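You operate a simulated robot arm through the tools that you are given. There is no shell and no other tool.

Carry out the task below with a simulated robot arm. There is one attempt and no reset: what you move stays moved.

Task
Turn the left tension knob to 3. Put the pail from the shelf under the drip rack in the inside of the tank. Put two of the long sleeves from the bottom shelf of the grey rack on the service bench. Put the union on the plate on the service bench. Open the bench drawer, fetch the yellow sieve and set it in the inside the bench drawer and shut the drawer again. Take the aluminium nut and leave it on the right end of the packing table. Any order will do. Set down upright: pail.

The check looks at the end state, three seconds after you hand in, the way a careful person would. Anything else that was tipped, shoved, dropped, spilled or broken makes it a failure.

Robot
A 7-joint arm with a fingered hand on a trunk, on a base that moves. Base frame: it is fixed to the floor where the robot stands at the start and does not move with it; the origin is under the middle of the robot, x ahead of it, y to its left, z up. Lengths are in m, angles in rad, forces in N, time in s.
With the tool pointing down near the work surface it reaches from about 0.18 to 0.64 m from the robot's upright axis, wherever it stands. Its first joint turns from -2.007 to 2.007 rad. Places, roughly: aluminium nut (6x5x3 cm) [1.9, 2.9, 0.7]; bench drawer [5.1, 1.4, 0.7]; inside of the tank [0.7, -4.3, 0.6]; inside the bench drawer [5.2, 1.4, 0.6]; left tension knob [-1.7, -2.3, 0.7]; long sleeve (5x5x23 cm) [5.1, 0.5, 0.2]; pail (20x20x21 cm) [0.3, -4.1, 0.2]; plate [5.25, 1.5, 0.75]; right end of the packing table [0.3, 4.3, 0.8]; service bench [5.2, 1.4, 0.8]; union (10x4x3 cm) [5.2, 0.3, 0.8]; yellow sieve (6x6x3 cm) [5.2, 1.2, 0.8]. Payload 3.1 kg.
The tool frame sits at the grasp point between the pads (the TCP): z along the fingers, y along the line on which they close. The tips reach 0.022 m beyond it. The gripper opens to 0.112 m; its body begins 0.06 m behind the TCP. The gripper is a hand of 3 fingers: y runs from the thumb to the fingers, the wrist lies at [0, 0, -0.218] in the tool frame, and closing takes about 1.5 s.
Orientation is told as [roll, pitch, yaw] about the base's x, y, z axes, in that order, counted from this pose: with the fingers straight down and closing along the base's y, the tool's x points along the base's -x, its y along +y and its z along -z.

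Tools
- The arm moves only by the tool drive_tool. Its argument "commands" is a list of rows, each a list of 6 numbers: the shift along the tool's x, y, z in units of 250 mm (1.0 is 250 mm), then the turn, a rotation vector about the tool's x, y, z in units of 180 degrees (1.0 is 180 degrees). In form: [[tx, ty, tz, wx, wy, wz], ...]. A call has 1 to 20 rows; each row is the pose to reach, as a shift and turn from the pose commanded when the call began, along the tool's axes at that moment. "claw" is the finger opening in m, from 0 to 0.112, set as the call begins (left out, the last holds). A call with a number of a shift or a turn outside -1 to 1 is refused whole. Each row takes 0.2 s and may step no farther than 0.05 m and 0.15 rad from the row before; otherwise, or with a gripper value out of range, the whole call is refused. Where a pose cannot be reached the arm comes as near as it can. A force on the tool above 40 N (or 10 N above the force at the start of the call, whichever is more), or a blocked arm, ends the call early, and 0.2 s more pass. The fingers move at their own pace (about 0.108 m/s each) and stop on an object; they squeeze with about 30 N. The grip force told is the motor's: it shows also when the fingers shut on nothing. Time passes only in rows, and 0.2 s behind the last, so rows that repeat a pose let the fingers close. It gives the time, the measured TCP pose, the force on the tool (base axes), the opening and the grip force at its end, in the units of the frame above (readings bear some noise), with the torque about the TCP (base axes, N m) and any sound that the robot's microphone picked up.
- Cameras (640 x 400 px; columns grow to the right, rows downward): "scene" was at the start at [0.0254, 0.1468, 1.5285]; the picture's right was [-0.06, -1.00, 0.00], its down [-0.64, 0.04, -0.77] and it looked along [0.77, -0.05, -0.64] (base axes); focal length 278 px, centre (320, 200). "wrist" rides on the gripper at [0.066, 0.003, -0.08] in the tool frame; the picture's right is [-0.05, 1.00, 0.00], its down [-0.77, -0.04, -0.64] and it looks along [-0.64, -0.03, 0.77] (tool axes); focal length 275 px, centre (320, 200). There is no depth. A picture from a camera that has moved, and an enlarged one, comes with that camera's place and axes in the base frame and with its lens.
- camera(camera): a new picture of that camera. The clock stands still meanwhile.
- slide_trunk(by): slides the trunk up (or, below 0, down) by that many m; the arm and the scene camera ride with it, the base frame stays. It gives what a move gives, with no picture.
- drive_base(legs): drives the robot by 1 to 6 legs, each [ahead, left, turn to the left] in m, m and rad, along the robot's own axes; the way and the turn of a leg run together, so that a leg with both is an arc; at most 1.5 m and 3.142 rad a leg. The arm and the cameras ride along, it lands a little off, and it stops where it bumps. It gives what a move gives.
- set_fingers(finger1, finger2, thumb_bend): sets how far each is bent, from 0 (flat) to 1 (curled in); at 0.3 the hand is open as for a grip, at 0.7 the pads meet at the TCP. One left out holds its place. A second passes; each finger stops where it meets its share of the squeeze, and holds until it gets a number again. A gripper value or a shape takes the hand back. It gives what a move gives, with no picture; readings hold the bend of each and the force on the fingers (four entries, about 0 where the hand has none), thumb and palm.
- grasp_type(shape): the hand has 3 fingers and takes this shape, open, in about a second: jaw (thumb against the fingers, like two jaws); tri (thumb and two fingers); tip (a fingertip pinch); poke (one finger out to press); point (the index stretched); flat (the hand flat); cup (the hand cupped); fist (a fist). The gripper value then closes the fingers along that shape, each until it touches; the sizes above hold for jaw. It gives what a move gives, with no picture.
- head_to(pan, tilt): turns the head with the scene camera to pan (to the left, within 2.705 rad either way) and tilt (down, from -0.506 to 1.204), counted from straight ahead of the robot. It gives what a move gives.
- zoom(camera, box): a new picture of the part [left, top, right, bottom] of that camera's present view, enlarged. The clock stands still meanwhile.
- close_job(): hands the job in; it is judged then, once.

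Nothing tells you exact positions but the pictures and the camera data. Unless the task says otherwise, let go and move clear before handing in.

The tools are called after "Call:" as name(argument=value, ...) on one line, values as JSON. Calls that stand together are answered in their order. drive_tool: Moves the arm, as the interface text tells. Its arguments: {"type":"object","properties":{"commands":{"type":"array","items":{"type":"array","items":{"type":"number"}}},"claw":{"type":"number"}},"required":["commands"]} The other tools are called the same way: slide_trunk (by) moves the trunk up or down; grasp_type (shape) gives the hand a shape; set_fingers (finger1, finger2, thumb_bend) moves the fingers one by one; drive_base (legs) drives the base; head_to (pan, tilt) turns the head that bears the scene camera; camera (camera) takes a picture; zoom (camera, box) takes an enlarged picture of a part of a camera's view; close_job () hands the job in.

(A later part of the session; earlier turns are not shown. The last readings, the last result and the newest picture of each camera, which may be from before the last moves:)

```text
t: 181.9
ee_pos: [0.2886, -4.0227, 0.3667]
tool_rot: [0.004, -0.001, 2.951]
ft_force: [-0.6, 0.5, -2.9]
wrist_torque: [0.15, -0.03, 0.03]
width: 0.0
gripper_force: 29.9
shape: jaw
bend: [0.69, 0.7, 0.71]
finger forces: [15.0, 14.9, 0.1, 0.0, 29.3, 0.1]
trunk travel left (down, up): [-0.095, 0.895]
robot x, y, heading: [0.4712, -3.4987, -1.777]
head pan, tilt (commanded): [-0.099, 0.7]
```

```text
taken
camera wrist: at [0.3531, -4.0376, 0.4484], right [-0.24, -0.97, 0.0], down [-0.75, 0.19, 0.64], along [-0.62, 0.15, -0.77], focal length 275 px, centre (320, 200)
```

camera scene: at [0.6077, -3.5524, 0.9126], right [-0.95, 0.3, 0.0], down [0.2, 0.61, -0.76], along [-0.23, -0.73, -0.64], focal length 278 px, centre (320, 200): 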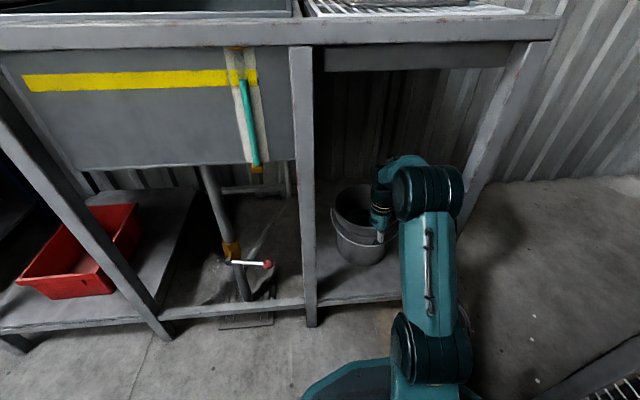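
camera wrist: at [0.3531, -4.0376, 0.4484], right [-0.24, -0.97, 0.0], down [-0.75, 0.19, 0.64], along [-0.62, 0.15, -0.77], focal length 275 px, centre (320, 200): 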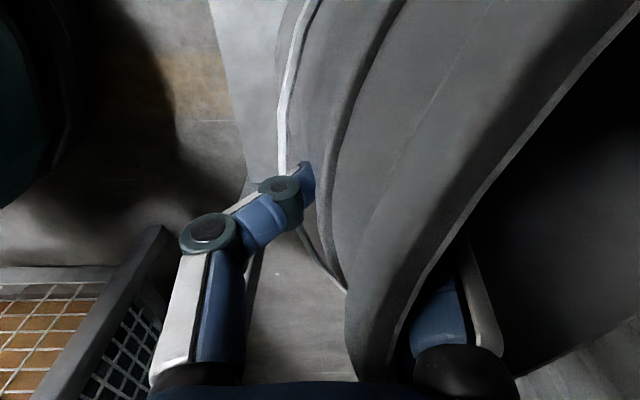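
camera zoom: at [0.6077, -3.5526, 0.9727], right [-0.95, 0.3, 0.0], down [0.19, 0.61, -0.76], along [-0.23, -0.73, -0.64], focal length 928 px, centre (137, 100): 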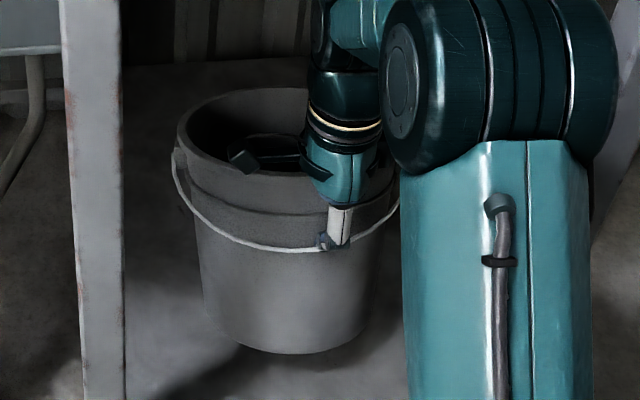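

The pail follows, but it hinges about the pinch (far edge still on the shelf). Leaning the wrist back toward me will bring the inner finger links against the rim and level it; I do that in small rows.

Call:
drive_tool(commands=[[0, 0, 0, -0.035, 0, 0], [0, 0, 0, -0.07, 0, 0], [0, 0, 0, -0.105, 0, 0], [0, 0, 0, -0.14, 0, 0]])

Call:
zoom(camera="scene", box=[320, 150, 470, 300])

Call:
camera(camera="wrist")

```text
t: 182.9
ee_pos: [0.2889, -4.0222, 0.3654]
tool_rot: [0.445, 0.0, 2.95]
ft_force: [-0.2, -0.4, -2.6]
wrist_torque: [0.27, -0.04, -0.01]
width: 0.0
gripper_force: 29.6
shape: jaw
bend: [0.69, 0.7, 0.71]
finger forces: [14.9, 14.8, 0.0, 0.0, 29.8, 0.1]
trunk travel left (down, up): [-0.095, 0.895]
robot x, y, heading: [0.4707, -3.4967, -1.774]
head pan, tilt (commanded): [-0.099, 0.7]
```

```text
2.67 times, centred on (395, 225) of scene
camera zoom: at [0.6078, -3.5526, 0.9727], right [-0.95, 0.3, 0.0], down [0.19, 0.61, -0.76], along [-0.23, -0.73, -0.64], focal length 742 px, centre (120, 133)
```

zoom: 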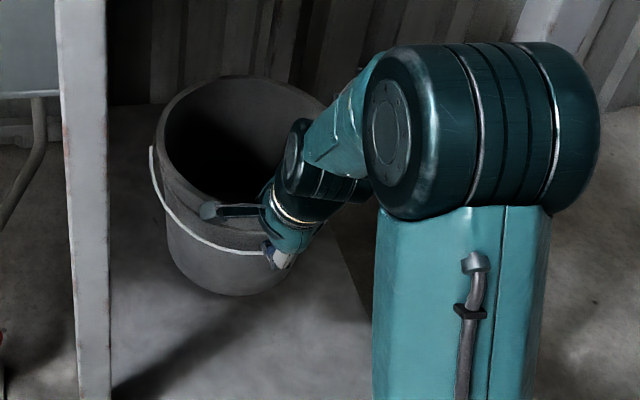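

```text
taken
camera wrist: at [0.36, -4.0032, 0.4413], right [-0.22, -0.88, 0.43], down [-0.7, 0.45, 0.56], along [-0.68, -0.18, -0.71], focal length 275 px, centre (320, 200)
```

wrist: 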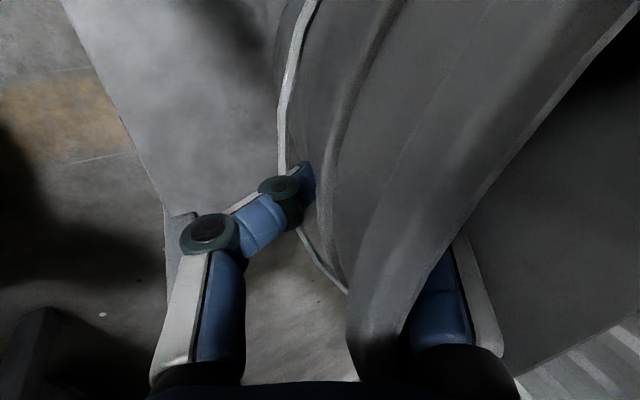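

The grip is rigid: the pail turned with the hand and is fully off the shelf (about 2.7 N). It now leans toward me by about 11°, so I rotate back by that amount.

Call:
drive_tool(commands=[[0, 0, 0, 0.03, 0, 0], [0, 0, 0, 0.061, 0, 0]])

Call:
zoom(camera="scene", box=[320, 150, 470, 300])

```text
t: 183.5
ee_pos: [0.2881, -4.0214, 0.3662]
tool_rot: [0.251, 0.0, 2.949]
ft_force: [-0.2, -0.1, -2.4]
wrist_torque: [0.2, -0.06, 0.02]
width: 0.0
gripper_force: 29.5
shape: jaw
bend: [0.69, 0.7, 0.71]
finger forces: [14.8, 14.6, 0.0, 0.0, 29.4, 0.1]
trunk travel left (down, up): [-0.095, 0.895]
robot x, y, heading: [0.469, -3.4958, -1.781]
head pan, tilt (commanded): [-0.099, 0.7]
```

```text
2.67 times, centred on (395, 225) of scene
camera zoom: at [0.6078, -3.5525, 0.9727], right [-0.95, 0.3, 0.0], down [0.19, 0.61, -0.76], along [-0.23, -0.73, -0.64], focal length 742 px, centre (120, 133)
```

zoom: 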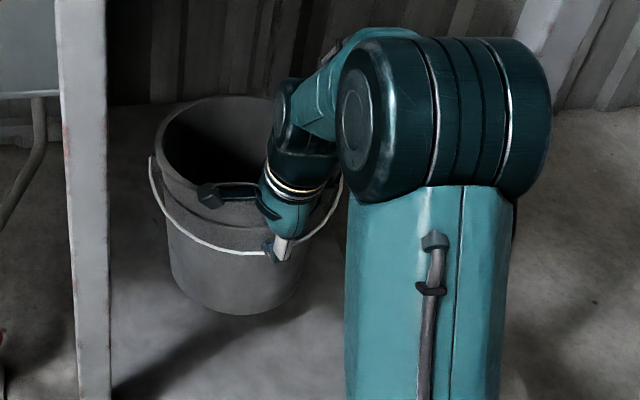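

The pail hangs level with about 5 cm clearance. I back straight out of the shelf.

Call:
drive_base(legs=[[-0.25, 0, 0], [-0.25, 0, 0]])

Call:
camera(camera="scene")

```text
t: 186.7
ee_pos: [0.3897, -3.5379, 0.3657]
tool_rot: [0.254, 0.0, 2.948]
ft_force: [0.8, 0.6, -2.5]
wrist_torque: [0.24, -0.03, 0.0]
width: 0.0003
gripper_force: 30.4
shape: jaw
bend: [0.69, 0.7, 0.71]
finger forces: [14.8, 14.6, 0.1, 0.0, 29.4, 0.0]
trunk travel left (down, up): [-0.095, 0.895]
robot x, y, heading: [0.573, -3.0126, -1.778]
head pan, tilt (commanded): [-0.099, 0.7]
```

```text
taken
camera scene: at [0.7094, -3.0691, 0.9727], right [-0.95, 0.3, 0.0], down [0.2, 0.61, -0.76], along [-0.23, -0.73, -0.64], focal length 278 px, centre (320, 200)
```

scene: 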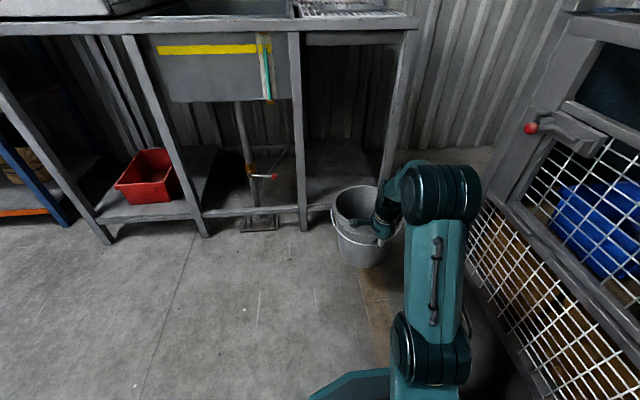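

The pail is out. I strafe left in front of the tank, raise the trunk so the pail clears the table, then move in.

Call:
drive_base(legs=[[0, 0.4, 0]])

Call:
slide_trunk(by=0.4)

Call:
slide_trunk(by=0.36)

Call:
head_to(pan=-0.1, tilt=0.75)

Call:
camera(camera="scene")

```text
t: 189.2
ee_pos: [0.784, -3.6204, 0.3664]
tool_rot: [0.252, 0.001, 2.959]
ft_force: [-0.3, -0.6, -2.5]
wrist_torque: [0.24, -0.03, -0.04]
width: 0.0
gripper_force: 29.7
shape: jaw
bend: [0.69, 0.7, 0.71]
finger forces: [15.0, 14.8, 0.1, 0.0, 29.5, 0.0]
trunk travel left (down, up): [-0.095, 0.895]
robot x, y, heading: [0.9649, -3.0927, -1.765]
head pan, tilt (commanded): [-0.099, 0.7]
```

```text
t: 193.0
ee_pos: [0.7827, -3.6201, 0.7665]
tool_rot: [0.251, 0.001, 2.96]
ft_force: [0.5, 0.1, -2.3]
wrist_torque: [0.22, -0.04, 0.05]
width: 0.0002
gripper_force: 30.0
shape: jaw
bend: [0.69, 0.7, 0.71]
finger forces: [14.8, 14.8, 0.0, 0.1, 29.5, 0.0]
trunk travel left (down, up): [-0.495, 0.495]
robot x, y, heading: [0.9618, -3.0878, -1.772]
head pan, tilt (commanded): [-0.099, 0.7]
```

```text
t: 196.5
ee_pos: [0.7832, -3.6195, 1.126]
tool_rot: [0.252, 0.0, 2.958]
ft_force: [0.5, -0.3, -2.5]
wrist_torque: [0.21, -0.02, -0.02]
width: 0.0
gripper_force: 29.7
shape: jaw
bend: [0.69, 0.7, 0.71]
finger forces: [14.8, 14.8, 0.0, 0.0, 29.4, 0.1]
trunk travel left (down, up): [-0.855, 0.135]
robot x, y, heading: [0.9607, -3.0939, -1.768]
head pan, tilt (commanded): [-0.099, 0.7]
```

```text
t: 197.2
ee_pos: [0.7834, -3.6196, 1.1255]
tool_rot: [0.25, 0.0, 2.959]
ft_force: [-0.5, -0.8, -1.6]
wrist_torque: [0.21, -0.04, -0.02]
width: 0.0002
gripper_force: 30.5
shape: jaw
bend: [0.69, 0.7, 0.71]
finger forces: [14.8, 14.9, 0.0, 0.0, 29.5, 0.0]
trunk travel left (down, up): [-0.855, 0.135]
robot x, y, heading: [0.9612, -3.0905, -1.771]
head pan, tilt (commanded): [-0.099, 0.75]
```

```text
taken
camera scene: at [1.0987, -3.1457, 1.7285], right [-0.96, 0.29, 0.0], down [0.2, 0.65, -0.73], along [-0.21, -0.7, -0.68], focal length 278 px, centre (320, 200)
```

scene: 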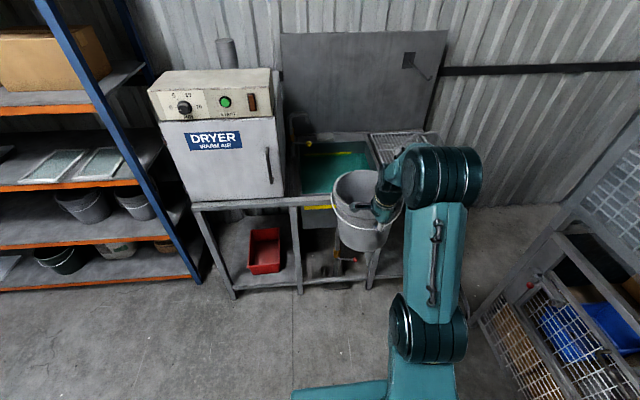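

Call:
drive_base(legs=[[0.35, 0, 0]])

Call:
head_to(pan=0.05, tilt=0.85)

Call:
camera(camera="scene")

```text
t: 199.5
ee_pos: [0.7114, -3.9693, 1.1272]
tool_rot: [0.252, 0.0, 2.954]
ft_force: [-0.6, -0.3, -3.2]
wrist_torque: [0.22, -0.02, 0.02]
width: 0.0002
gripper_force: 30.2
shape: jaw
bend: [0.69, 0.7, 0.71]
finger forces: [14.8, 14.8, 0.0, 0.0, 29.4, 0.0]
trunk travel left (down, up): [-0.855, 0.135]
robot x, y, heading: [0.8897, -3.4432, -1.773]
head pan, tilt (commanded): [-0.099, 0.75]
```

```text
t: 200.2
ee_pos: [0.7115, -3.9673, 1.1275]
tool_rot: [0.251, -0.001, 2.955]
ft_force: [-0.9, -0.4, -2.1]
wrist_torque: [0.23, 0.0, -0.01]
width: 0.0
gripper_force: 30.2
shape: jaw
bend: [0.69, 0.7, 0.71]
finger forces: [14.9, 14.9, 0.0, 0.0, 29.3, 0.0]
trunk travel left (down, up): [-0.855, 0.135]
robot x, y, heading: [0.8933, -3.4434, -1.769]
head pan, tilt (commanded): [0.051, 0.85]
```

```text
taken
camera scene: at [1.0408, -3.4935, 1.7205], right [-0.99, 0.15, 0.0], down [0.11, 0.74, -0.66], along [-0.1, -0.65, -0.75], focal length 278 px, centre (320, 200)
```

scene: 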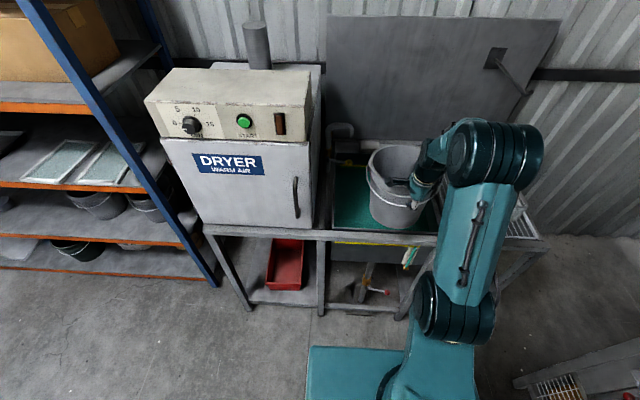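

Call:
zoom(camera="scene", box=[300, 110, 560, 290])

```text
2.22 times, centred on (430, 200) of scene
camera zoom: at [1.0408, -3.4935, 1.7205], right [-0.99, 0.15, 0.0], down [0.11, 0.74, -0.66], along [-0.1, -0.65, -0.75], focal length 618 px, centre (76, 200)
```

zoom: 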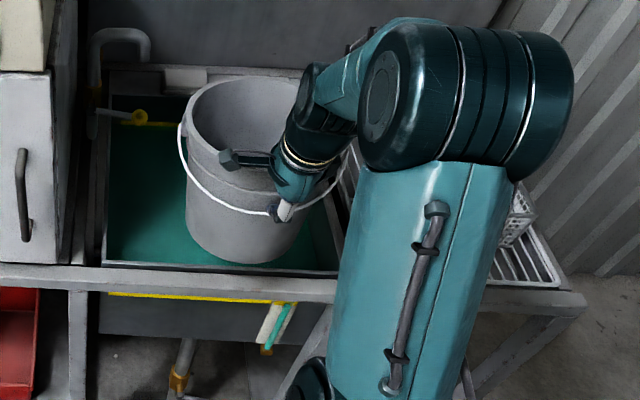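

The pail is over the tank's near half. I move 0.26 m further in so it is centred, then lower by the trunk.

Call:
drive_base(legs=[[0.262, -0.005, 0]])

Call:
slide_trunk(by=-0.22)

Call:
head_to(pan=0.05, tilt=1.0)

Call:
camera(camera="scene")

```text
t: 202.1
ee_pos: [0.6541, -4.2283, 1.1282]
tool_rot: [0.251, -0.001, 2.956]
ft_force: [-0.4, 1.2, -3.5]
wrist_torque: [0.22, -0.04, -0.01]
width: 0.0
gripper_force: 30.1
shape: jaw
bend: [0.69, 0.7, 0.71]
finger forces: [14.8, 14.8, 0.0, 0.0, 29.3, 0.1]
trunk travel left (down, up): [-0.855, 0.135]
robot x, y, heading: [0.8375, -3.701, -1.772]
head pan, tilt (commanded): [0.051, 0.85]
```

```text
t: 204.4
ee_pos: [0.6547, -4.2287, 0.9062]
tool_rot: [0.251, 0.0, 2.957]
ft_force: [-0.7, 0.2, -2.5]
wrist_torque: [0.24, -0.05, 0.01]
width: 0.0
gripper_force: 29.4
shape: jaw
bend: [0.69, 0.7, 0.71]
finger forces: [14.8, 14.8, 0.0, 0.0, 29.3, 0.1]
trunk travel left (down, up): [-0.635, 0.355]
robot x, y, heading: [0.8327, -3.6996, -1.77]
head pan, tilt (commanded): [0.051, 0.85]
```

```text
t: 205.1
ee_pos: [0.6544, -4.2287, 0.9073]
tool_rot: [0.251, -0.001, 2.956]
ft_force: [0.4, 0.6, -1.3]
wrist_torque: [0.21, -0.02, 0.0]
width: 0.0
gripper_force: 30.2
shape: jaw
bend: [0.69, 0.7, 0.71]
finger forces: [14.7, 14.8, 0.0, 0.0, 29.5, 0.0]
trunk travel left (down, up): [-0.635, 0.355]
robot x, y, heading: [0.8327, -3.7034, -1.768]
head pan, tilt (commanded): [0.051, 1.0]
```

```text
taken
camera scene: at [0.9845, -3.7439, 1.4894], right [-0.99, 0.15, 0.0], down [0.12, 0.83, -0.54], along [-0.08, -0.53, -0.84], focal length 278 px, centre (320, 200)
```

scene: 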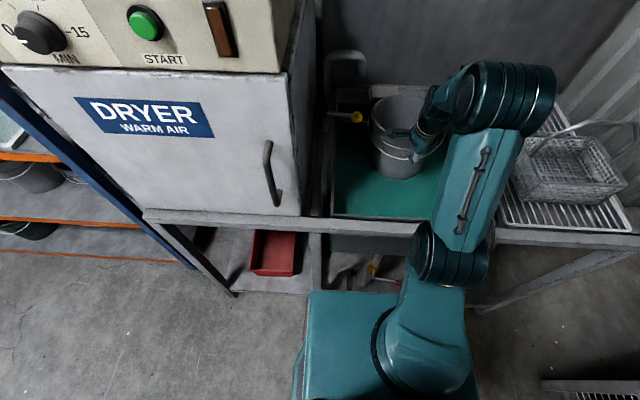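

The pail is well inside the tank opening, but my shoulder joint will come down close to the table's front edge, so I back off 5 cm before lowering.

Call:
drive_base(legs=[[-0.055, 0, 0]])

Call:
slide_trunk(by=-0.06)

Call:
head_to(pan=-0.15, tilt=1.0)

Call:
camera(camera="scene")

Call:
camera(camera="wrist")

```text
t: 206.0
ee_pos: [0.6655, -4.1734, 0.9069]
tool_rot: [0.254, 0.0, 2.958]
ft_force: [-0.7, 0.6, -2.5]
wrist_torque: [0.19, -0.04, 0.0]
width: 0.0001
gripper_force: 30.1
shape: jaw
bend: [0.69, 0.7, 0.71]
finger forces: [14.8, 14.9, 0.1, 0.0, 29.5, 0.0]
trunk travel left (down, up): [-0.635, 0.355]
robot x, y, heading: [0.8468, -3.6508, -1.773]
head pan, tilt (commanded): [0.051, 1.0]
```

```text
t: 207.0
ee_pos: [0.6648, -4.1735, 0.8462]
tool_rot: [0.252, 0.0, 2.957]
ft_force: [0.9, -0.7, -1.7]
wrist_torque: [0.23, -0.04, 0.0]
width: 0.0
gripper_force: 30.4
shape: jaw
bend: [0.69, 0.7, 0.71]
finger forces: [15.0, 14.7, 0.0, 0.0, 29.4, 0.1]
trunk travel left (down, up): [-0.575, 0.415]
robot x, y, heading: [0.8453, -3.6501, -1.77]
head pan, tilt (commanded): [0.051, 1.0]
```

```text
t: 207.8
ee_pos: [0.665, -4.1751, 0.8455]
tool_rot: [0.252, -0.001, 2.956]
ft_force: [-1.2, -0.7, -2.5]
wrist_torque: [0.24, -0.01, 0.01]
width: 0.0
gripper_force: 29.7
shape: jaw
bend: [0.69, 0.7, 0.71]
finger forces: [14.9, 14.8, 0.1, 0.1, 29.4, 0.0]
trunk travel left (down, up): [-0.575, 0.415]
robot x, y, heading: [0.8449, -3.6511, -1.77]
head pan, tilt (commanded): [-0.15, 1.0]
```

```text
taken
camera scene: at [0.9818, -3.6874, 1.4293], right [-0.94, 0.34, 0.0], down [0.29, 0.79, -0.54], along [-0.18, -0.51, -0.84], focal length 278 px, centre (320, 200)
```

scene: 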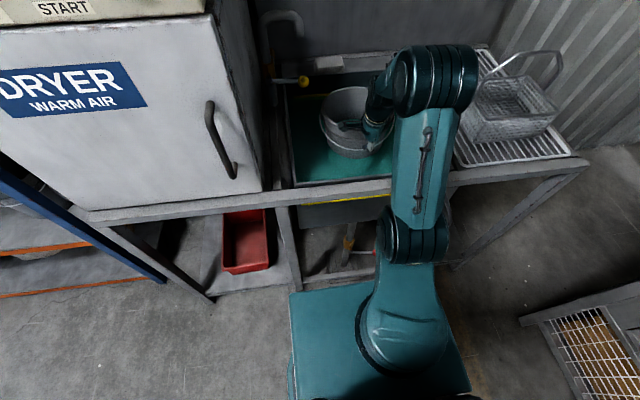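

```text
taken
camera wrist: at [0.7332, -4.1703, 0.9263], right [-0.22, -0.94, 0.25], down [-0.72, 0.33, 0.61], along [-0.65, -0.04, -0.75], focal length 275 px, centre (320, 200)
```

wrist: 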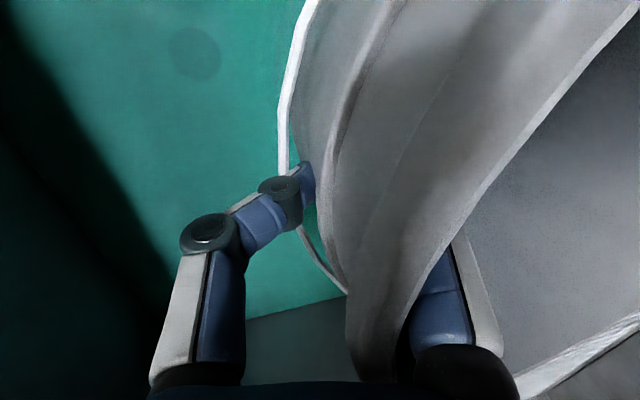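

Call:
slide_trunk(by=-0.03)

Call:
slide_trunk(by=-0.02)

```text
t: 208.5
ee_pos: [0.6658, -4.1746, 0.8163]
tool_rot: [0.251, 0.0, 2.957]
ft_force: [0.4, -0.5, -2.6]
wrist_torque: [0.24, -0.01, -0.03]
width: 0.0
gripper_force: 30.1
shape: jaw
bend: [0.69, 0.7, 0.71]
finger forces: [14.9, 14.8, 0.0, 0.0, 29.4, 0.0]
trunk travel left (down, up): [-0.545, 0.445]
robot x, y, heading: [0.8441, -3.6495, -1.767]
head pan, tilt (commanded): [-0.15, 1.0]
```

```text
t: 209.2
ee_pos: [0.6661, -4.1746, 0.7953]
tool_rot: [0.252, 0.001, 2.954]
ft_force: [0.1, 0.6, -3.1]
wrist_torque: [0.24, -0.02, -0.02]
width: 0.0
gripper_force: 30.4
shape: jaw
bend: [0.69, 0.7, 0.71]
finger forces: [14.9, 14.9, 0.0, 0.0, 29.4, 0.1]
trunk travel left (down, up): [-0.525, 0.465]
robot x, y, heading: [0.8392, -3.6505, -1.771]
head pan, tilt (commanded): [-0.15, 1.0]
```

Call:
camera(camera="scene")

Call:
slide_trunk(by=-0.015)

Call:
slide_trunk(by=-0.015)

```text
taken
camera scene: at [0.9818, -3.6871, 1.3793], right [-0.94, 0.34, 0.0], down [0.29, 0.79, -0.54], along [-0.18, -0.51, -0.84], focal length 278 px, centre (320, 200)
```

scene: 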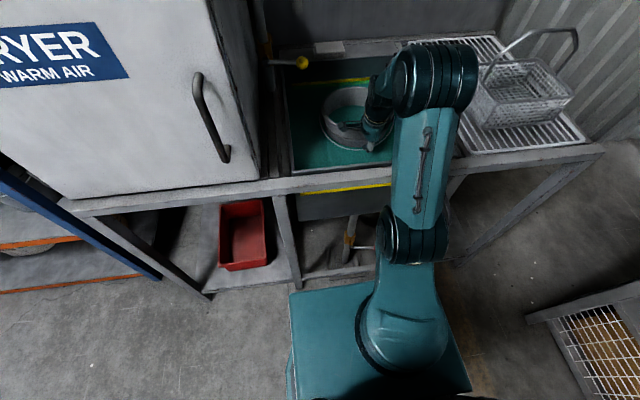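

```text
t: 209.8
ee_pos: [0.6655, -4.1759, 0.7808]
tool_rot: [0.254, -0.001, 2.956]
ft_force: [-0.8, -0.9, -1.4]
wrist_torque: [-0.01, 0.01, -0.02]
width: 0.0002
gripper_force: 30.0
shape: jaw
bend: [0.69, 0.7, 0.71]
finger forces: [14.7, 13.9, 0.0, 0.0, 28.5, 0.0]
trunk travel left (down, up): [-0.51, 0.48]
robot x, y, heading: [0.8436, -3.6482, -1.771]
head pan, tilt (commanded): [-0.15, 1.0]
```

```text
t: 210.4
ee_pos: [0.6654, -4.1735, 0.77]
tool_rot: [0.262, -0.001, 2.955]
ft_force: [0.1, 0.4, 27.5]
wrist_torque: [-0.22, 0.0, -0.02]
width: 0.0
gripper_force: 29.7
shape: jaw
bend: [0.7, 0.7, 0.73]
finger forces: [17.7, 17.3, 0.0, 0.0, 33.7, 0.0]
trunk travel left (down, up): [-0.495, 0.495]
robot x, y, heading: [0.8489, -3.6446, -1.766]
head pan, tilt (commanded): [-0.15, 1.0]
```

The pail stands on the tank floor (force reversed). I relieve the pressure, loosen the fingers a little, and slide them up past the bail before opening fully.

Call:
slide_trunk(by=0.008)

Call:
drive_tool(commands=[[0, 0, 0, 0, 0, 0], [0, 0, 0, 0, 0, 0], [0, 0, 0, 0, 0, 0]], claw=0.012)

Call:
camera(camera="wrist")

```text
t: 211.0
ee_pos: [0.6657, -4.1736, 0.7739]
tool_rot: [0.249, 0.0, 2.956]
ft_force: [1.1, -0.4, -0.8]
wrist_torque: [-0.02, 0.0, -0.04]
width: 0.0001
gripper_force: 29.7
shape: jaw
bend: [0.7, 0.7, 0.72]
finger forces: [14.4, 13.8, 0.1, 0.1, 28.7, 0.1]
trunk travel left (down, up): [-0.503, 0.487]
robot x, y, heading: [0.8415, -3.6486, -1.767]
head pan, tilt (commanded): [-0.15, 1.0]
```

```text
t: 211.8
ee_pos: [0.6645, -4.1749, 0.7739]
tool_rot: [0.253, -0.001, 2.959]
ft_force: [0.4, -0.4, -0.1]
wrist_torque: [-0.02, 0.01, 0.01]
width: 0.0121
gripper_force: 0.0
shape: jaw
bend: [0.72, 0.72, 0.7]
finger forces: [0.0, 0.0, 0.0, 0.0, 0.0, 0.0]
trunk travel left (down, up): [-0.503, 0.487]
robot x, y, heading: [0.8438, -3.6489, -1.771]
head pan, tilt (commanded): [-0.15, 1.0]
```

```text
taken
camera wrist: at [0.7332, -4.1701, 0.8545], right [-0.22, -0.94, 0.25], down [-0.72, 0.33, 0.61], along [-0.66, -0.04, -0.75], focal length 275 px, centre (320, 200)
```

wrist: 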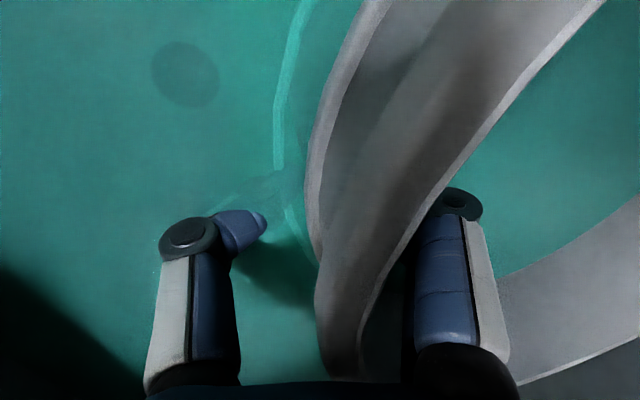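

Call:
slide_trunk(by=0.025)

Call:
camera(camera="wrist")

```text
t: 212.5
ee_pos: [0.6647, -4.1744, 0.7988]
tool_rot: [0.25, -0.002, 2.958]
ft_force: [-0.3, -0.1, 1.1]
wrist_torque: [0.02, 0.01, 0.0]
width: 0.0121
gripper_force: 0.2
shape: jaw
bend: [0.72, 0.72, 0.7]
finger forces: [0.0, 0.0, 0.0, 0.0, 0.1, 0.1]
trunk travel left (down, up): [-0.528, 0.462]
robot x, y, heading: [0.8426, -3.6481, -1.77]
head pan, tilt (commanded): [-0.15, 1.0]
```

```text
taken
camera wrist: at [0.7332, -4.1702, 0.8794], right [-0.22, -0.94, 0.25], down [-0.72, 0.33, 0.61], along [-0.65, -0.04, -0.75], focal length 275 px, centre (320, 200)
```

wrist: 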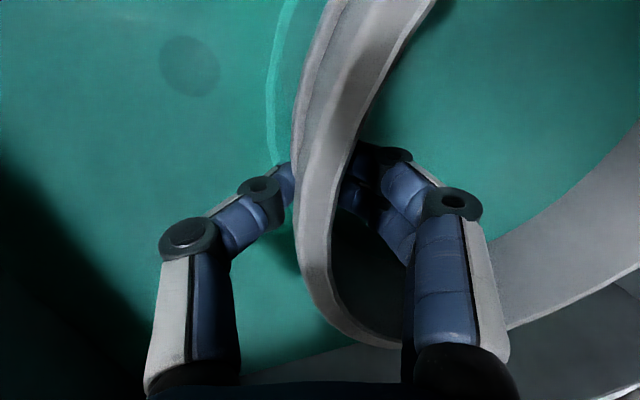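

Call:
slide_trunk(by=0.02)

Call:
drive_tool(commands=[[0, 0, 0, 0, 0, 0], [0, 0, 0, 0, 0, 0], [0, 0, 0, 0, 0, 0]], claw=0.06)

Call:
camera(camera="wrist")

```text
t: 213.2
ee_pos: [0.6648, -4.1751, 0.8191]
tool_rot: [0.25, 0.0, 2.956]
ft_force: [-0.6, 0.1, -0.2]
wrist_torque: [-0.05, 0.01, -0.01]
width: 0.0117
gripper_force: 0.0
shape: jaw
bend: [0.72, 0.72, 0.7]
finger forces: [0.0, 0.1, 0.0, 0.1, 0.0, 0.0]
trunk travel left (down, up): [-0.548, 0.442]
robot x, y, heading: [0.8463, -3.6478, -1.774]
head pan, tilt (commanded): [-0.15, 1.0]
```

```text
t: 214.0
ee_pos: [0.6643, -4.1748, 0.8208]
tool_rot: [0.253, 0.001, 2.957]
ft_force: [0.1, 0.0, -0.3]
wrist_torque: [-0.01, 0.04, 0.01]
width: 0.0596
gripper_force: 0.1
shape: jaw
bend: [0.72, 0.72, 0.7]
finger forces: [0.0, 0.1, 0.0, 0.1, 0.1, 0.1]
trunk travel left (down, up): [-0.548, 0.442]
robot x, y, heading: [0.8417, -3.6464, -1.762]
head pan, tilt (commanded): [-0.15, 1.0]
```

```text
taken
camera wrist: at [0.7332, -4.1701, 0.8994], right [-0.22, -0.94, 0.25], down [-0.72, 0.33, 0.61], along [-0.65, -0.04, -0.75], focal length 275 px, centre (320, 200)
```

wrist: 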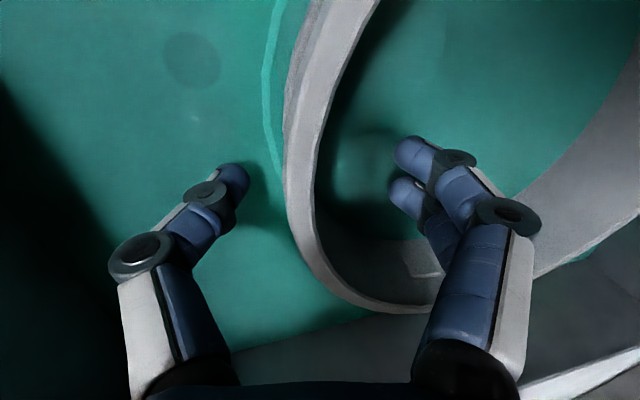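

The hand is free of the pail. I raise and back away, then check the pail.

Call:
slide_trunk(by=0.3)

Call:
drive_base(legs=[[-0.5, 0, 0]])

Call:
head_to(pan=0.0, tilt=0.75)

Call:
camera(camera="scene")

Call:
zoom(camera="scene", box=[270, 100, 430, 240])

```text
t: 217.0
ee_pos: [0.6646, -4.1745, 1.12]
tool_rot: [0.254, 0.001, 2.957]
ft_force: [-0.6, -0.3, -0.5]
wrist_torque: [0.03, -0.04, 0.0]
width: 0.0598
gripper_force: 0.0
shape: jaw
bend: [0.72, 0.72, 0.7]
finger forces: [0.0, 0.1, 0.1, 0.0, 0.0, 0.0]
trunk travel left (down, up): [-0.848, 0.142]
robot x, y, heading: [0.843, -3.6477, -1.773]
head pan, tilt (commanded): [-0.15, 1.0]
```

```text
t: 219.9
ee_pos: [0.7645, -3.6833, 1.1194]
tool_rot: [0.255, 0.0, 2.956]
ft_force: [0.5, -0.1, -0.1]
wrist_torque: [0.0, 0.01, 0.01]
width: 0.0594
gripper_force: 0.1
shape: jaw
bend: [0.72, 0.72, 0.7]
finger forces: [0.1, 0.1, 0.1, 0.1, 0.1, 0.0]
trunk travel left (down, up): [-0.848, 0.142]
robot x, y, heading: [0.9461, -3.1635, -1.774]
head pan, tilt (commanded): [-0.15, 1.0]
```

```text
t: 220.7
ee_pos: [0.765, -3.6837, 1.1197]
tool_rot: [0.254, -0.001, 2.958]
ft_force: [-0.2, 0.5, 0.2]
wrist_torque: [-0.02, 0.01, 0.0]
width: 0.0594
gripper_force: 0.0
shape: jaw
bend: [0.72, 0.72, 0.7]
finger forces: [0.0, 0.0, 0.0, 0.1, 0.1, 0.0]
trunk travel left (down, up): [-0.848, 0.142]
robot x, y, heading: [0.9454, -3.1574, -1.77]
head pan, tilt (commanded): [0.0, 0.75]
```

```text
taken
camera scene: at [1.0886, -3.2114, 1.7214], right [-0.98, 0.2, 0.0], down [0.14, 0.67, -0.73], along [-0.15, -0.72, -0.68], focal length 278 px, centre (320, 200)
```

scene: 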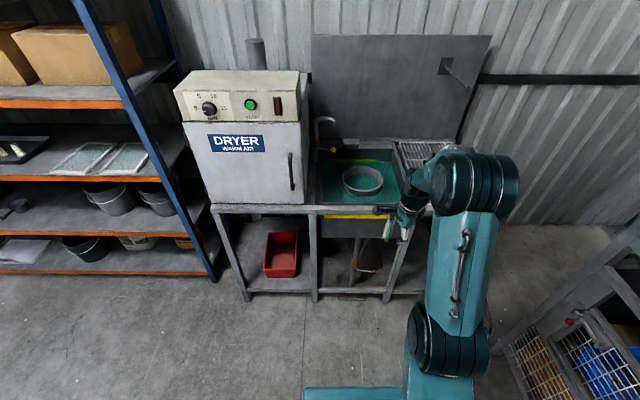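

```text
2.86 times, centred on (350, 170) of scene
camera zoom: at [1.0886, -3.2114, 1.7214], right [-0.98, 0.2, 0.0], down [0.14, 0.67, -0.73], along [-0.15, -0.72, -0.68], focal length 795 px, centre (234, 286)
```

zoom: 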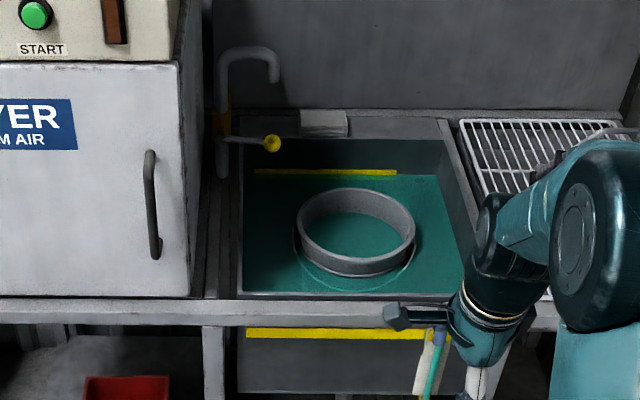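

The pail stands upright in the tank. I stow the arm and drive across the open floor to the service bench.

Call:
drive_tool(commands=[[0, -0.15, 0, 0.02, 0, 0], [0, -0.3, 0, 0.04, 0, 0], [0, -0.45, 0, 0.06, 0, 0], [0, -0.6, 0, 0.08, 0, 0]], claw=0.112)

Call:
drive_tool(commands=[[0.05, -0.05, 0, 0, 0, -0.042], [0.1, -0.1, 0, 0, 0, -0.084], [0.15, -0.15, 0, 0, 0, -0.126], [0.2, -0.2, 0, 0, 0, -0.168], [0.25, -0.25, 0, 0, 0, -0.21], [0.3, -0.3, 0, 0, 0, -0.252], [0.35, -0.35, 0, 0, 0, -0.294], [0.4, -0.4, 0, 0, 0, -0.336], [0.45, -0.45, 0, 0, 0, -0.378], [0.5, -0.48, 0, 0, 0, -0.42], [0.55, -0.48, 0, 0, 0, -0.46], [0.6, -0.48, 0, 0, 0, -0.5]])

Call:
drive_base(legs=[[-0.3, 0.3, 0], [0, 0, 1.45], [0, 0, 1.1]])

Call:
head_to(pan=0.0, tilt=0.4)

Call:
camera(camera="scene")

```text
t: 221.7
ee_pos: [0.7907, -3.5371, 1.0815]
tool_rot: [0.001, 0.0, 2.958]
ft_force: [0.6, 0.1, 0.8]
wrist_torque: [0.0, 0.0, -0.01]
width: 0.1118
gripper_force: 0.2
shape: jaw
bend: [0.3, 0.3, 0.3]
finger forces: [0.1, 0.1, 0.0, 0.1, 0.1, 0.1]
trunk travel left (down, up): [-0.848, 0.142]
robot x, y, heading: [0.9491, -3.158, -1.777]
head pan, tilt (commanded): [0.0, 0.75]
```

```text
t: 224.3
ee_pos: [0.9613, -3.4496, 1.0828]
tool_rot: [-0.002, 0.0, -1.754]
ft_force: [0.1, 0.1, 0.7]
wrist_torque: [0.02, 0.01, 0.0]
width: 0.1115
gripper_force: 0.1
shape: jaw
bend: [0.3, 0.3, 0.3]
finger forces: [0.0, 0.0, 0.0, 0.0, 0.0, 0.0]
trunk travel left (down, up): [-0.848, 0.142]
robot x, y, heading: [0.9467, -3.1584, -1.769]
head pan, tilt (commanded): [0.0, 0.75]
```

```text
t: 233.1
ee_pos: [1.4518, -2.6766, 1.0815]
tool_rot: [0.0, -0.001, 0.76]
ft_force: [0.4, -0.2, -0.8]
wrist_torque: [0.02, 0.0, -0.01]
width: 0.1117
gripper_force: 0.1
shape: jaw
bend: [0.3, 0.3, 0.3]
finger forces: [0.0, 0.0, 0.1, 0.0, 0.1, 0.0]
trunk travel left (down, up): [-0.848, 0.142]
robot x, y, heading: [1.2915, -2.923, 0.747]
head pan, tilt (commanded): [0.0, 0.75]
```

```text
t: 234.0
ee_pos: [1.4512, -2.6748, 1.0814]
tool_rot: [-0.002, -0.001, 0.762]
ft_force: [0.6, -0.1, 0.2]
wrist_torque: [0.01, 0.02, -0.03]
width: 0.1117
gripper_force: 0.0
shape: jaw
bend: [0.3, 0.3, 0.3]
finger forces: [0.0, 0.0, 0.0, 0.0, 0.1, 0.0]
trunk travel left (down, up): [-0.848, 0.142]
robot x, y, heading: [1.2917, -2.9267, 0.75]
head pan, tilt (commanded): [0.0, 0.4]
```

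```text
taken
camera scene: at [1.2151, -2.7904, 1.7525], right [0.68, -0.73, 0.0], down [-0.29, -0.27, -0.92], along [0.68, 0.63, -0.39], focal length 278 px, centre (320, 200)
```

scene: 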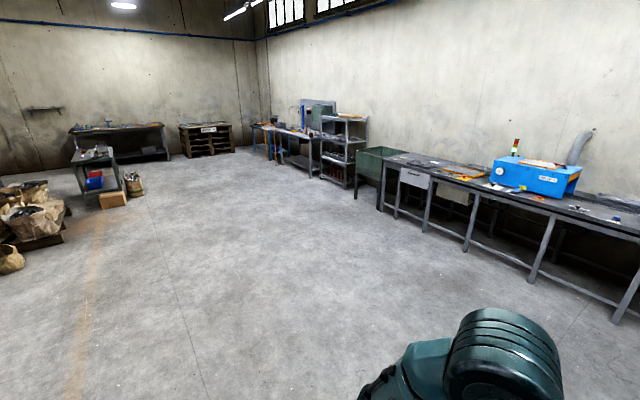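

Call:
drive_base(legs=[[0, 0, 0.24], [1.5, 0, 0], [1.5, 0, 0], [1.4, 0, 0], [0, 0, -1.2]])

Call:
head_to(pan=0.2, tilt=0.55)

Call:
camera(camera="scene")

Call:
head_to(pan=-0.4, tilt=0.6)

Call:
camera(camera="scene")

```text
t: 258.9
ee_pos: [4.0765, 0.7361, 1.0809]
tool_rot: [-0.001, -0.003, -0.224]
ft_force: [0.1, -0.5, 0.9]
wrist_torque: [-0.01, 0.02, -0.01]
width: 0.1117
gripper_force: 0.1
shape: jaw
bend: [0.3, 0.3, 0.3]
finger forces: [0.1, 0.0, 0.0, 0.0, 0.1, 0.1]
trunk travel left (down, up): [-0.848, 0.142]
robot x, y, heading: [3.7835, 0.7316, -0.241]
head pan, tilt (commanded): [0.0, 0.4]
```

```text
t: 259.6
ee_pos: [4.0772, 0.736, 1.0817]
tool_rot: [0.0, -0.003, -0.225]
ft_force: [0.6, -0.5, -1.0]
wrist_torque: [0.03, 0.01, 0.02]
width: 0.1118
gripper_force: 0.1
shape: jaw
bend: [0.3, 0.3, 0.3]
finger forces: [0.0, 0.0, 0.0, 0.0, 0.0, 0.0]
trunk travel left (down, up): [-0.848, 0.142]
robot x, y, heading: [3.7819, 0.7284, -0.235]
head pan, tilt (commanded): [0.201, 0.55]
```

```text
taken
camera scene: at [3.8517, 0.8873, 1.7389], right [-0.04, -1.0, 0.0], down [-0.52, 0.02, -0.85], along [0.85, -0.03, -0.52], focal length 278 px, centre (320, 200)
```

scene: 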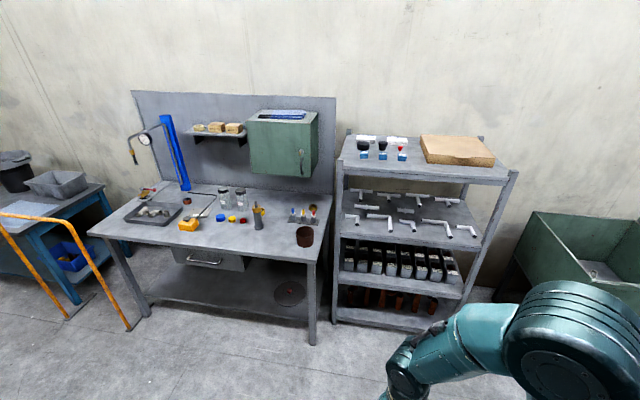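

```text
t: 260.6
ee_pos: [4.0759, 0.7347, 1.0814]
tool_rot: [-0.001, -0.003, -0.224]
ft_force: [-0.1, -0.4, -0.4]
wrist_torque: [-0.01, 0.01, 0.05]
width: 0.1119
gripper_force: 0.1
shape: jaw
bend: [0.3, 0.3, 0.3]
finger forces: [0.0, 0.0, 0.0, 0.0, 0.0, 0.1]
trunk travel left (down, up): [-0.848, 0.142]
robot x, y, heading: [3.7836, 0.7288, -0.241]
head pan, tilt (commanded): [-0.4, 0.6]
```

```text
taken
camera scene: at [3.8331, 0.8383, 1.7343], right [-0.6, -0.8, 0.0], down [-0.45, 0.34, -0.83], along [0.66, -0.49, -0.56], focal length 278 px, centre (320, 200)
```

scene: 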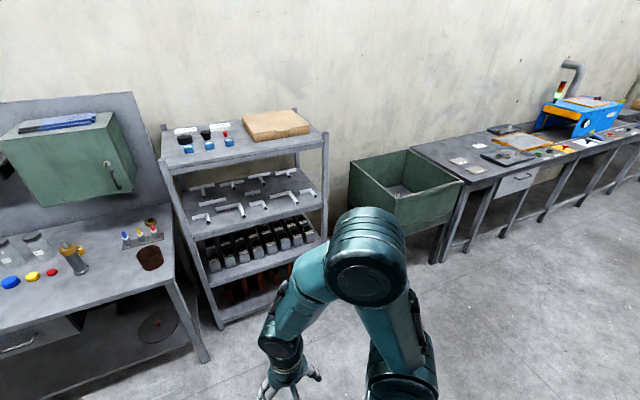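

I see the service bench with tray, jars, gauges and drawer, and the grey rack with fittings. I zoom in on bench top and the rack shelves.

Call:
head_to(pan=0.2, tilt=0.6)

Call:
zoom(camera="scene", box=[80, 120, 340, 290])

Call:
zoom(camera="scene", box=[330, 150, 510, 240])

Call:
zoom(camera="scene", box=[320, 210, 480, 320])

```text
t: 261.6
ee_pos: [4.0765, 0.7338, 1.0824]
tool_rot: [0.0, -0.002, -0.224]
ft_force: [0.0, 0.4, 0.6]
wrist_torque: [0.02, 0.03, 0.01]
width: 0.112
gripper_force: 0.1
shape: jaw
bend: [0.3, 0.3, 0.3]
finger forces: [0.0, 0.0, 0.1, 0.1, 0.1, 0.0]
trunk travel left (down, up): [-0.848, 0.142]
robot x, y, heading: [3.7832, 0.7262, -0.238]
head pan, tilt (commanded): [0.201, 0.6]
```

```text
2.35 times, centred on (210, 205) of scene
camera zoom: at [3.8504, 0.8874, 1.7343], right [-0.04, -1.0, 0.0], down [-0.56, 0.02, -0.83], along [0.82, -0.03, -0.56], focal length 655 px, centre (579, 188)
```

zoom: 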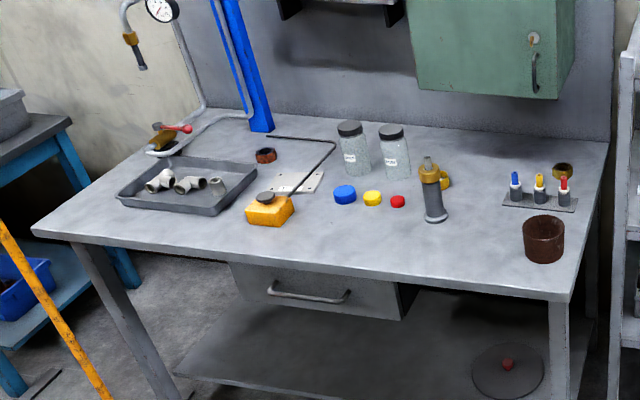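

```text
3.56 times, centred on (420, 195) of scene
camera zoom: at [3.8504, 0.8874, 1.7343], right [-0.04, -1.0, 0.0], down [-0.56, 0.02, -0.83], along [0.82, -0.03, -0.56], focal length 989 px, centre (-36, 218)
```

zoom: 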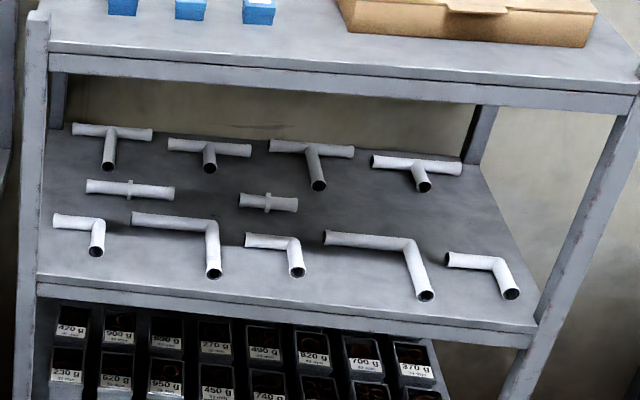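

```text
3.64 times, centred on (400, 265) of scene
camera zoom: at [3.8504, 0.8874, 1.7343], right [-0.04, -1.0, 0.0], down [-0.56, 0.02, -0.83], along [0.82, -0.03, -0.56], focal length 1012 px, centre (29, -36)
```

zoom: 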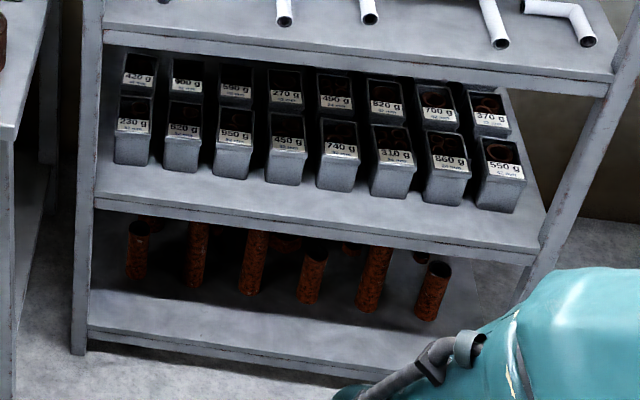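

I have the layout: the rack front is at room X'≈4.77, the bench front at X'≈4.59 (all turned -12°); the union (10 cm, with collar) is in the middle of the rack's z 0.8 shelf near (5.25, 0.31); long sleeves stand on the bottom shelf. I move in front of the bench to look at the drawer and the sieve.

Call:
drive_base(legs=[[0, 0, 0.028], [0.3, 0.8, 0]])

Call:
head_to(pan=0.0, tilt=0.7)

Call:
camera(camera="scene")

```text
t: 266.6
ee_pos: [4.543, 1.4819, 1.0816]
tool_rot: [-0.001, -0.002, -0.193]
ft_force: [0.0, -0.3, -0.8]
wrist_torque: [0.02, 0.01, 0.02]
width: 0.1117
gripper_force: 0.0
shape: jaw
bend: [0.3, 0.3, 0.3]
finger forces: [0.1, 0.0, 0.0, 0.0, 0.0, 0.1]
trunk travel left (down, up): [-0.848, 0.142]
robot x, y, heading: [4.2507, 1.4646, -0.206]
head pan, tilt (commanded): [0.201, 0.6]
```

```text
t: 267.3
ee_pos: [4.542, 1.4823, 1.0814]
tool_rot: [0.0, -0.002, -0.192]
ft_force: [0.7, 0.6, -0.3]
wrist_torque: [-0.02, 0.03, 0.01]
width: 0.1119
gripper_force: 0.1
shape: jaw
bend: [0.3, 0.3, 0.3]
finger forces: [0.0, 0.0, 0.0, 0.1, 0.0, 0.0]
trunk travel left (down, up): [-0.848, 0.142]
robot x, y, heading: [4.249, 1.4679, -0.205]
head pan, tilt (commanded): [0.0, 0.7]
```

```text
taken
camera scene: at [4.3063, 1.6097, 1.7257], right [-0.2, -0.98, 0.0], down [-0.63, 0.13, -0.77], along [0.75, -0.16, -0.64], focal length 278 px, centre (320, 200)
```

scene: 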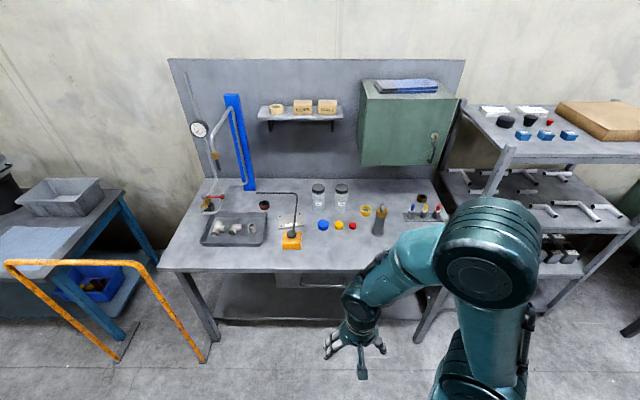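

Call:
zoom(camera="scene", box=[190, 170, 460, 260])

Call:
zoom(camera="scene", box=[310, 175, 460, 250])

```text
2.37 times, centred on (325, 215) of scene
camera zoom: at [4.3063, 1.6097, 1.7257], right [-0.2, -0.98, 0.0], down [-0.63, 0.13, -0.77], along [0.75, -0.16, -0.64], focal length 660 px, centre (308, 164)
```

zoom: 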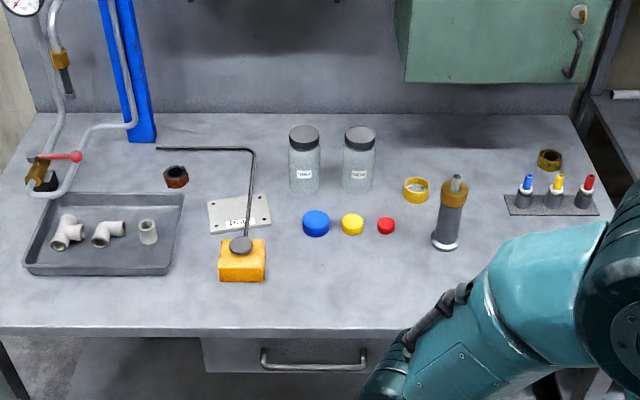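

```text
4.27 times, centred on (385, 212) of scene
camera zoom: at [4.3063, 1.6097, 1.7257], right [-0.2, -0.98, 0.0], down [-0.63, 0.13, -0.77], along [0.75, -0.16, -0.64], focal length 1187 px, centre (43, 147)
```

zoom: 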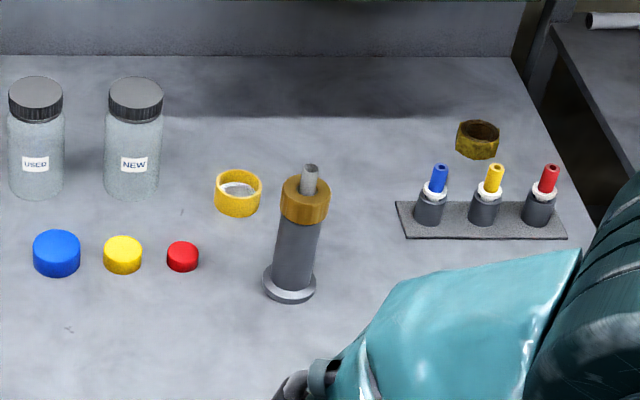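

The sieve is the small yellow ring with mesh near (5.25, 1.18), the bench top is at about z 0.80. A bent rod lies near/over the labelled plate; I zoom to understand it.

Call:
zoom(camera="scene", box=[255, 185, 325, 255])

Call:
zoom(camera="scene", box=[250, 240, 380, 310])

```text
5.71 times, centred on (290, 220) of scene
camera zoom: at [4.3063, 1.6097, 1.7257], right [-0.2, -0.98, 0.0], down [-0.63, 0.13, -0.77], along [0.75, -0.16, -0.64], focal length 1590 px, centre (491, 86)
```

zoom: 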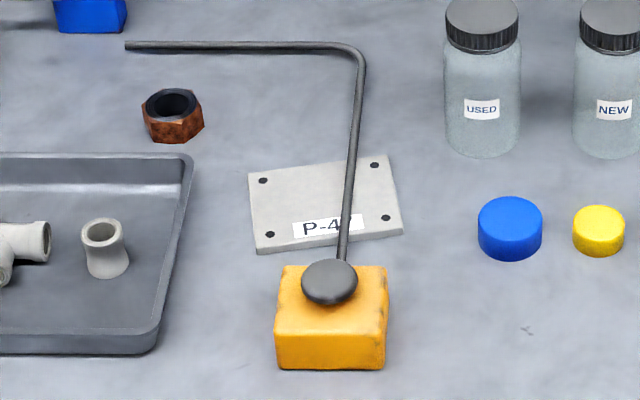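

```text
4.92 times, centred on (315, 275) of scene
camera zoom: at [4.3063, 1.6097, 1.7257], right [-0.2, -0.98, 0.0], down [-0.63, 0.13, -0.77], along [0.75, -0.16, -0.64], focal length 1370 px, centre (345, -169)
```

zoom: 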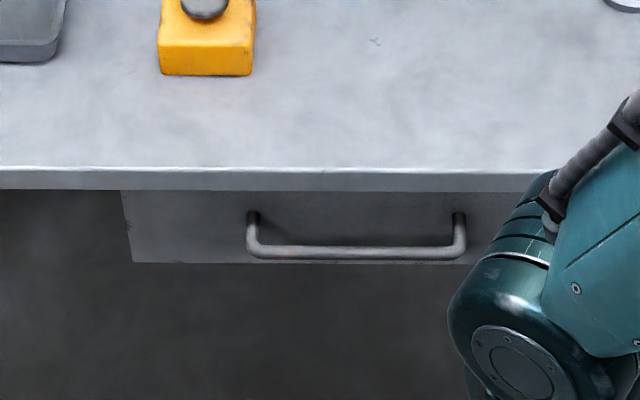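

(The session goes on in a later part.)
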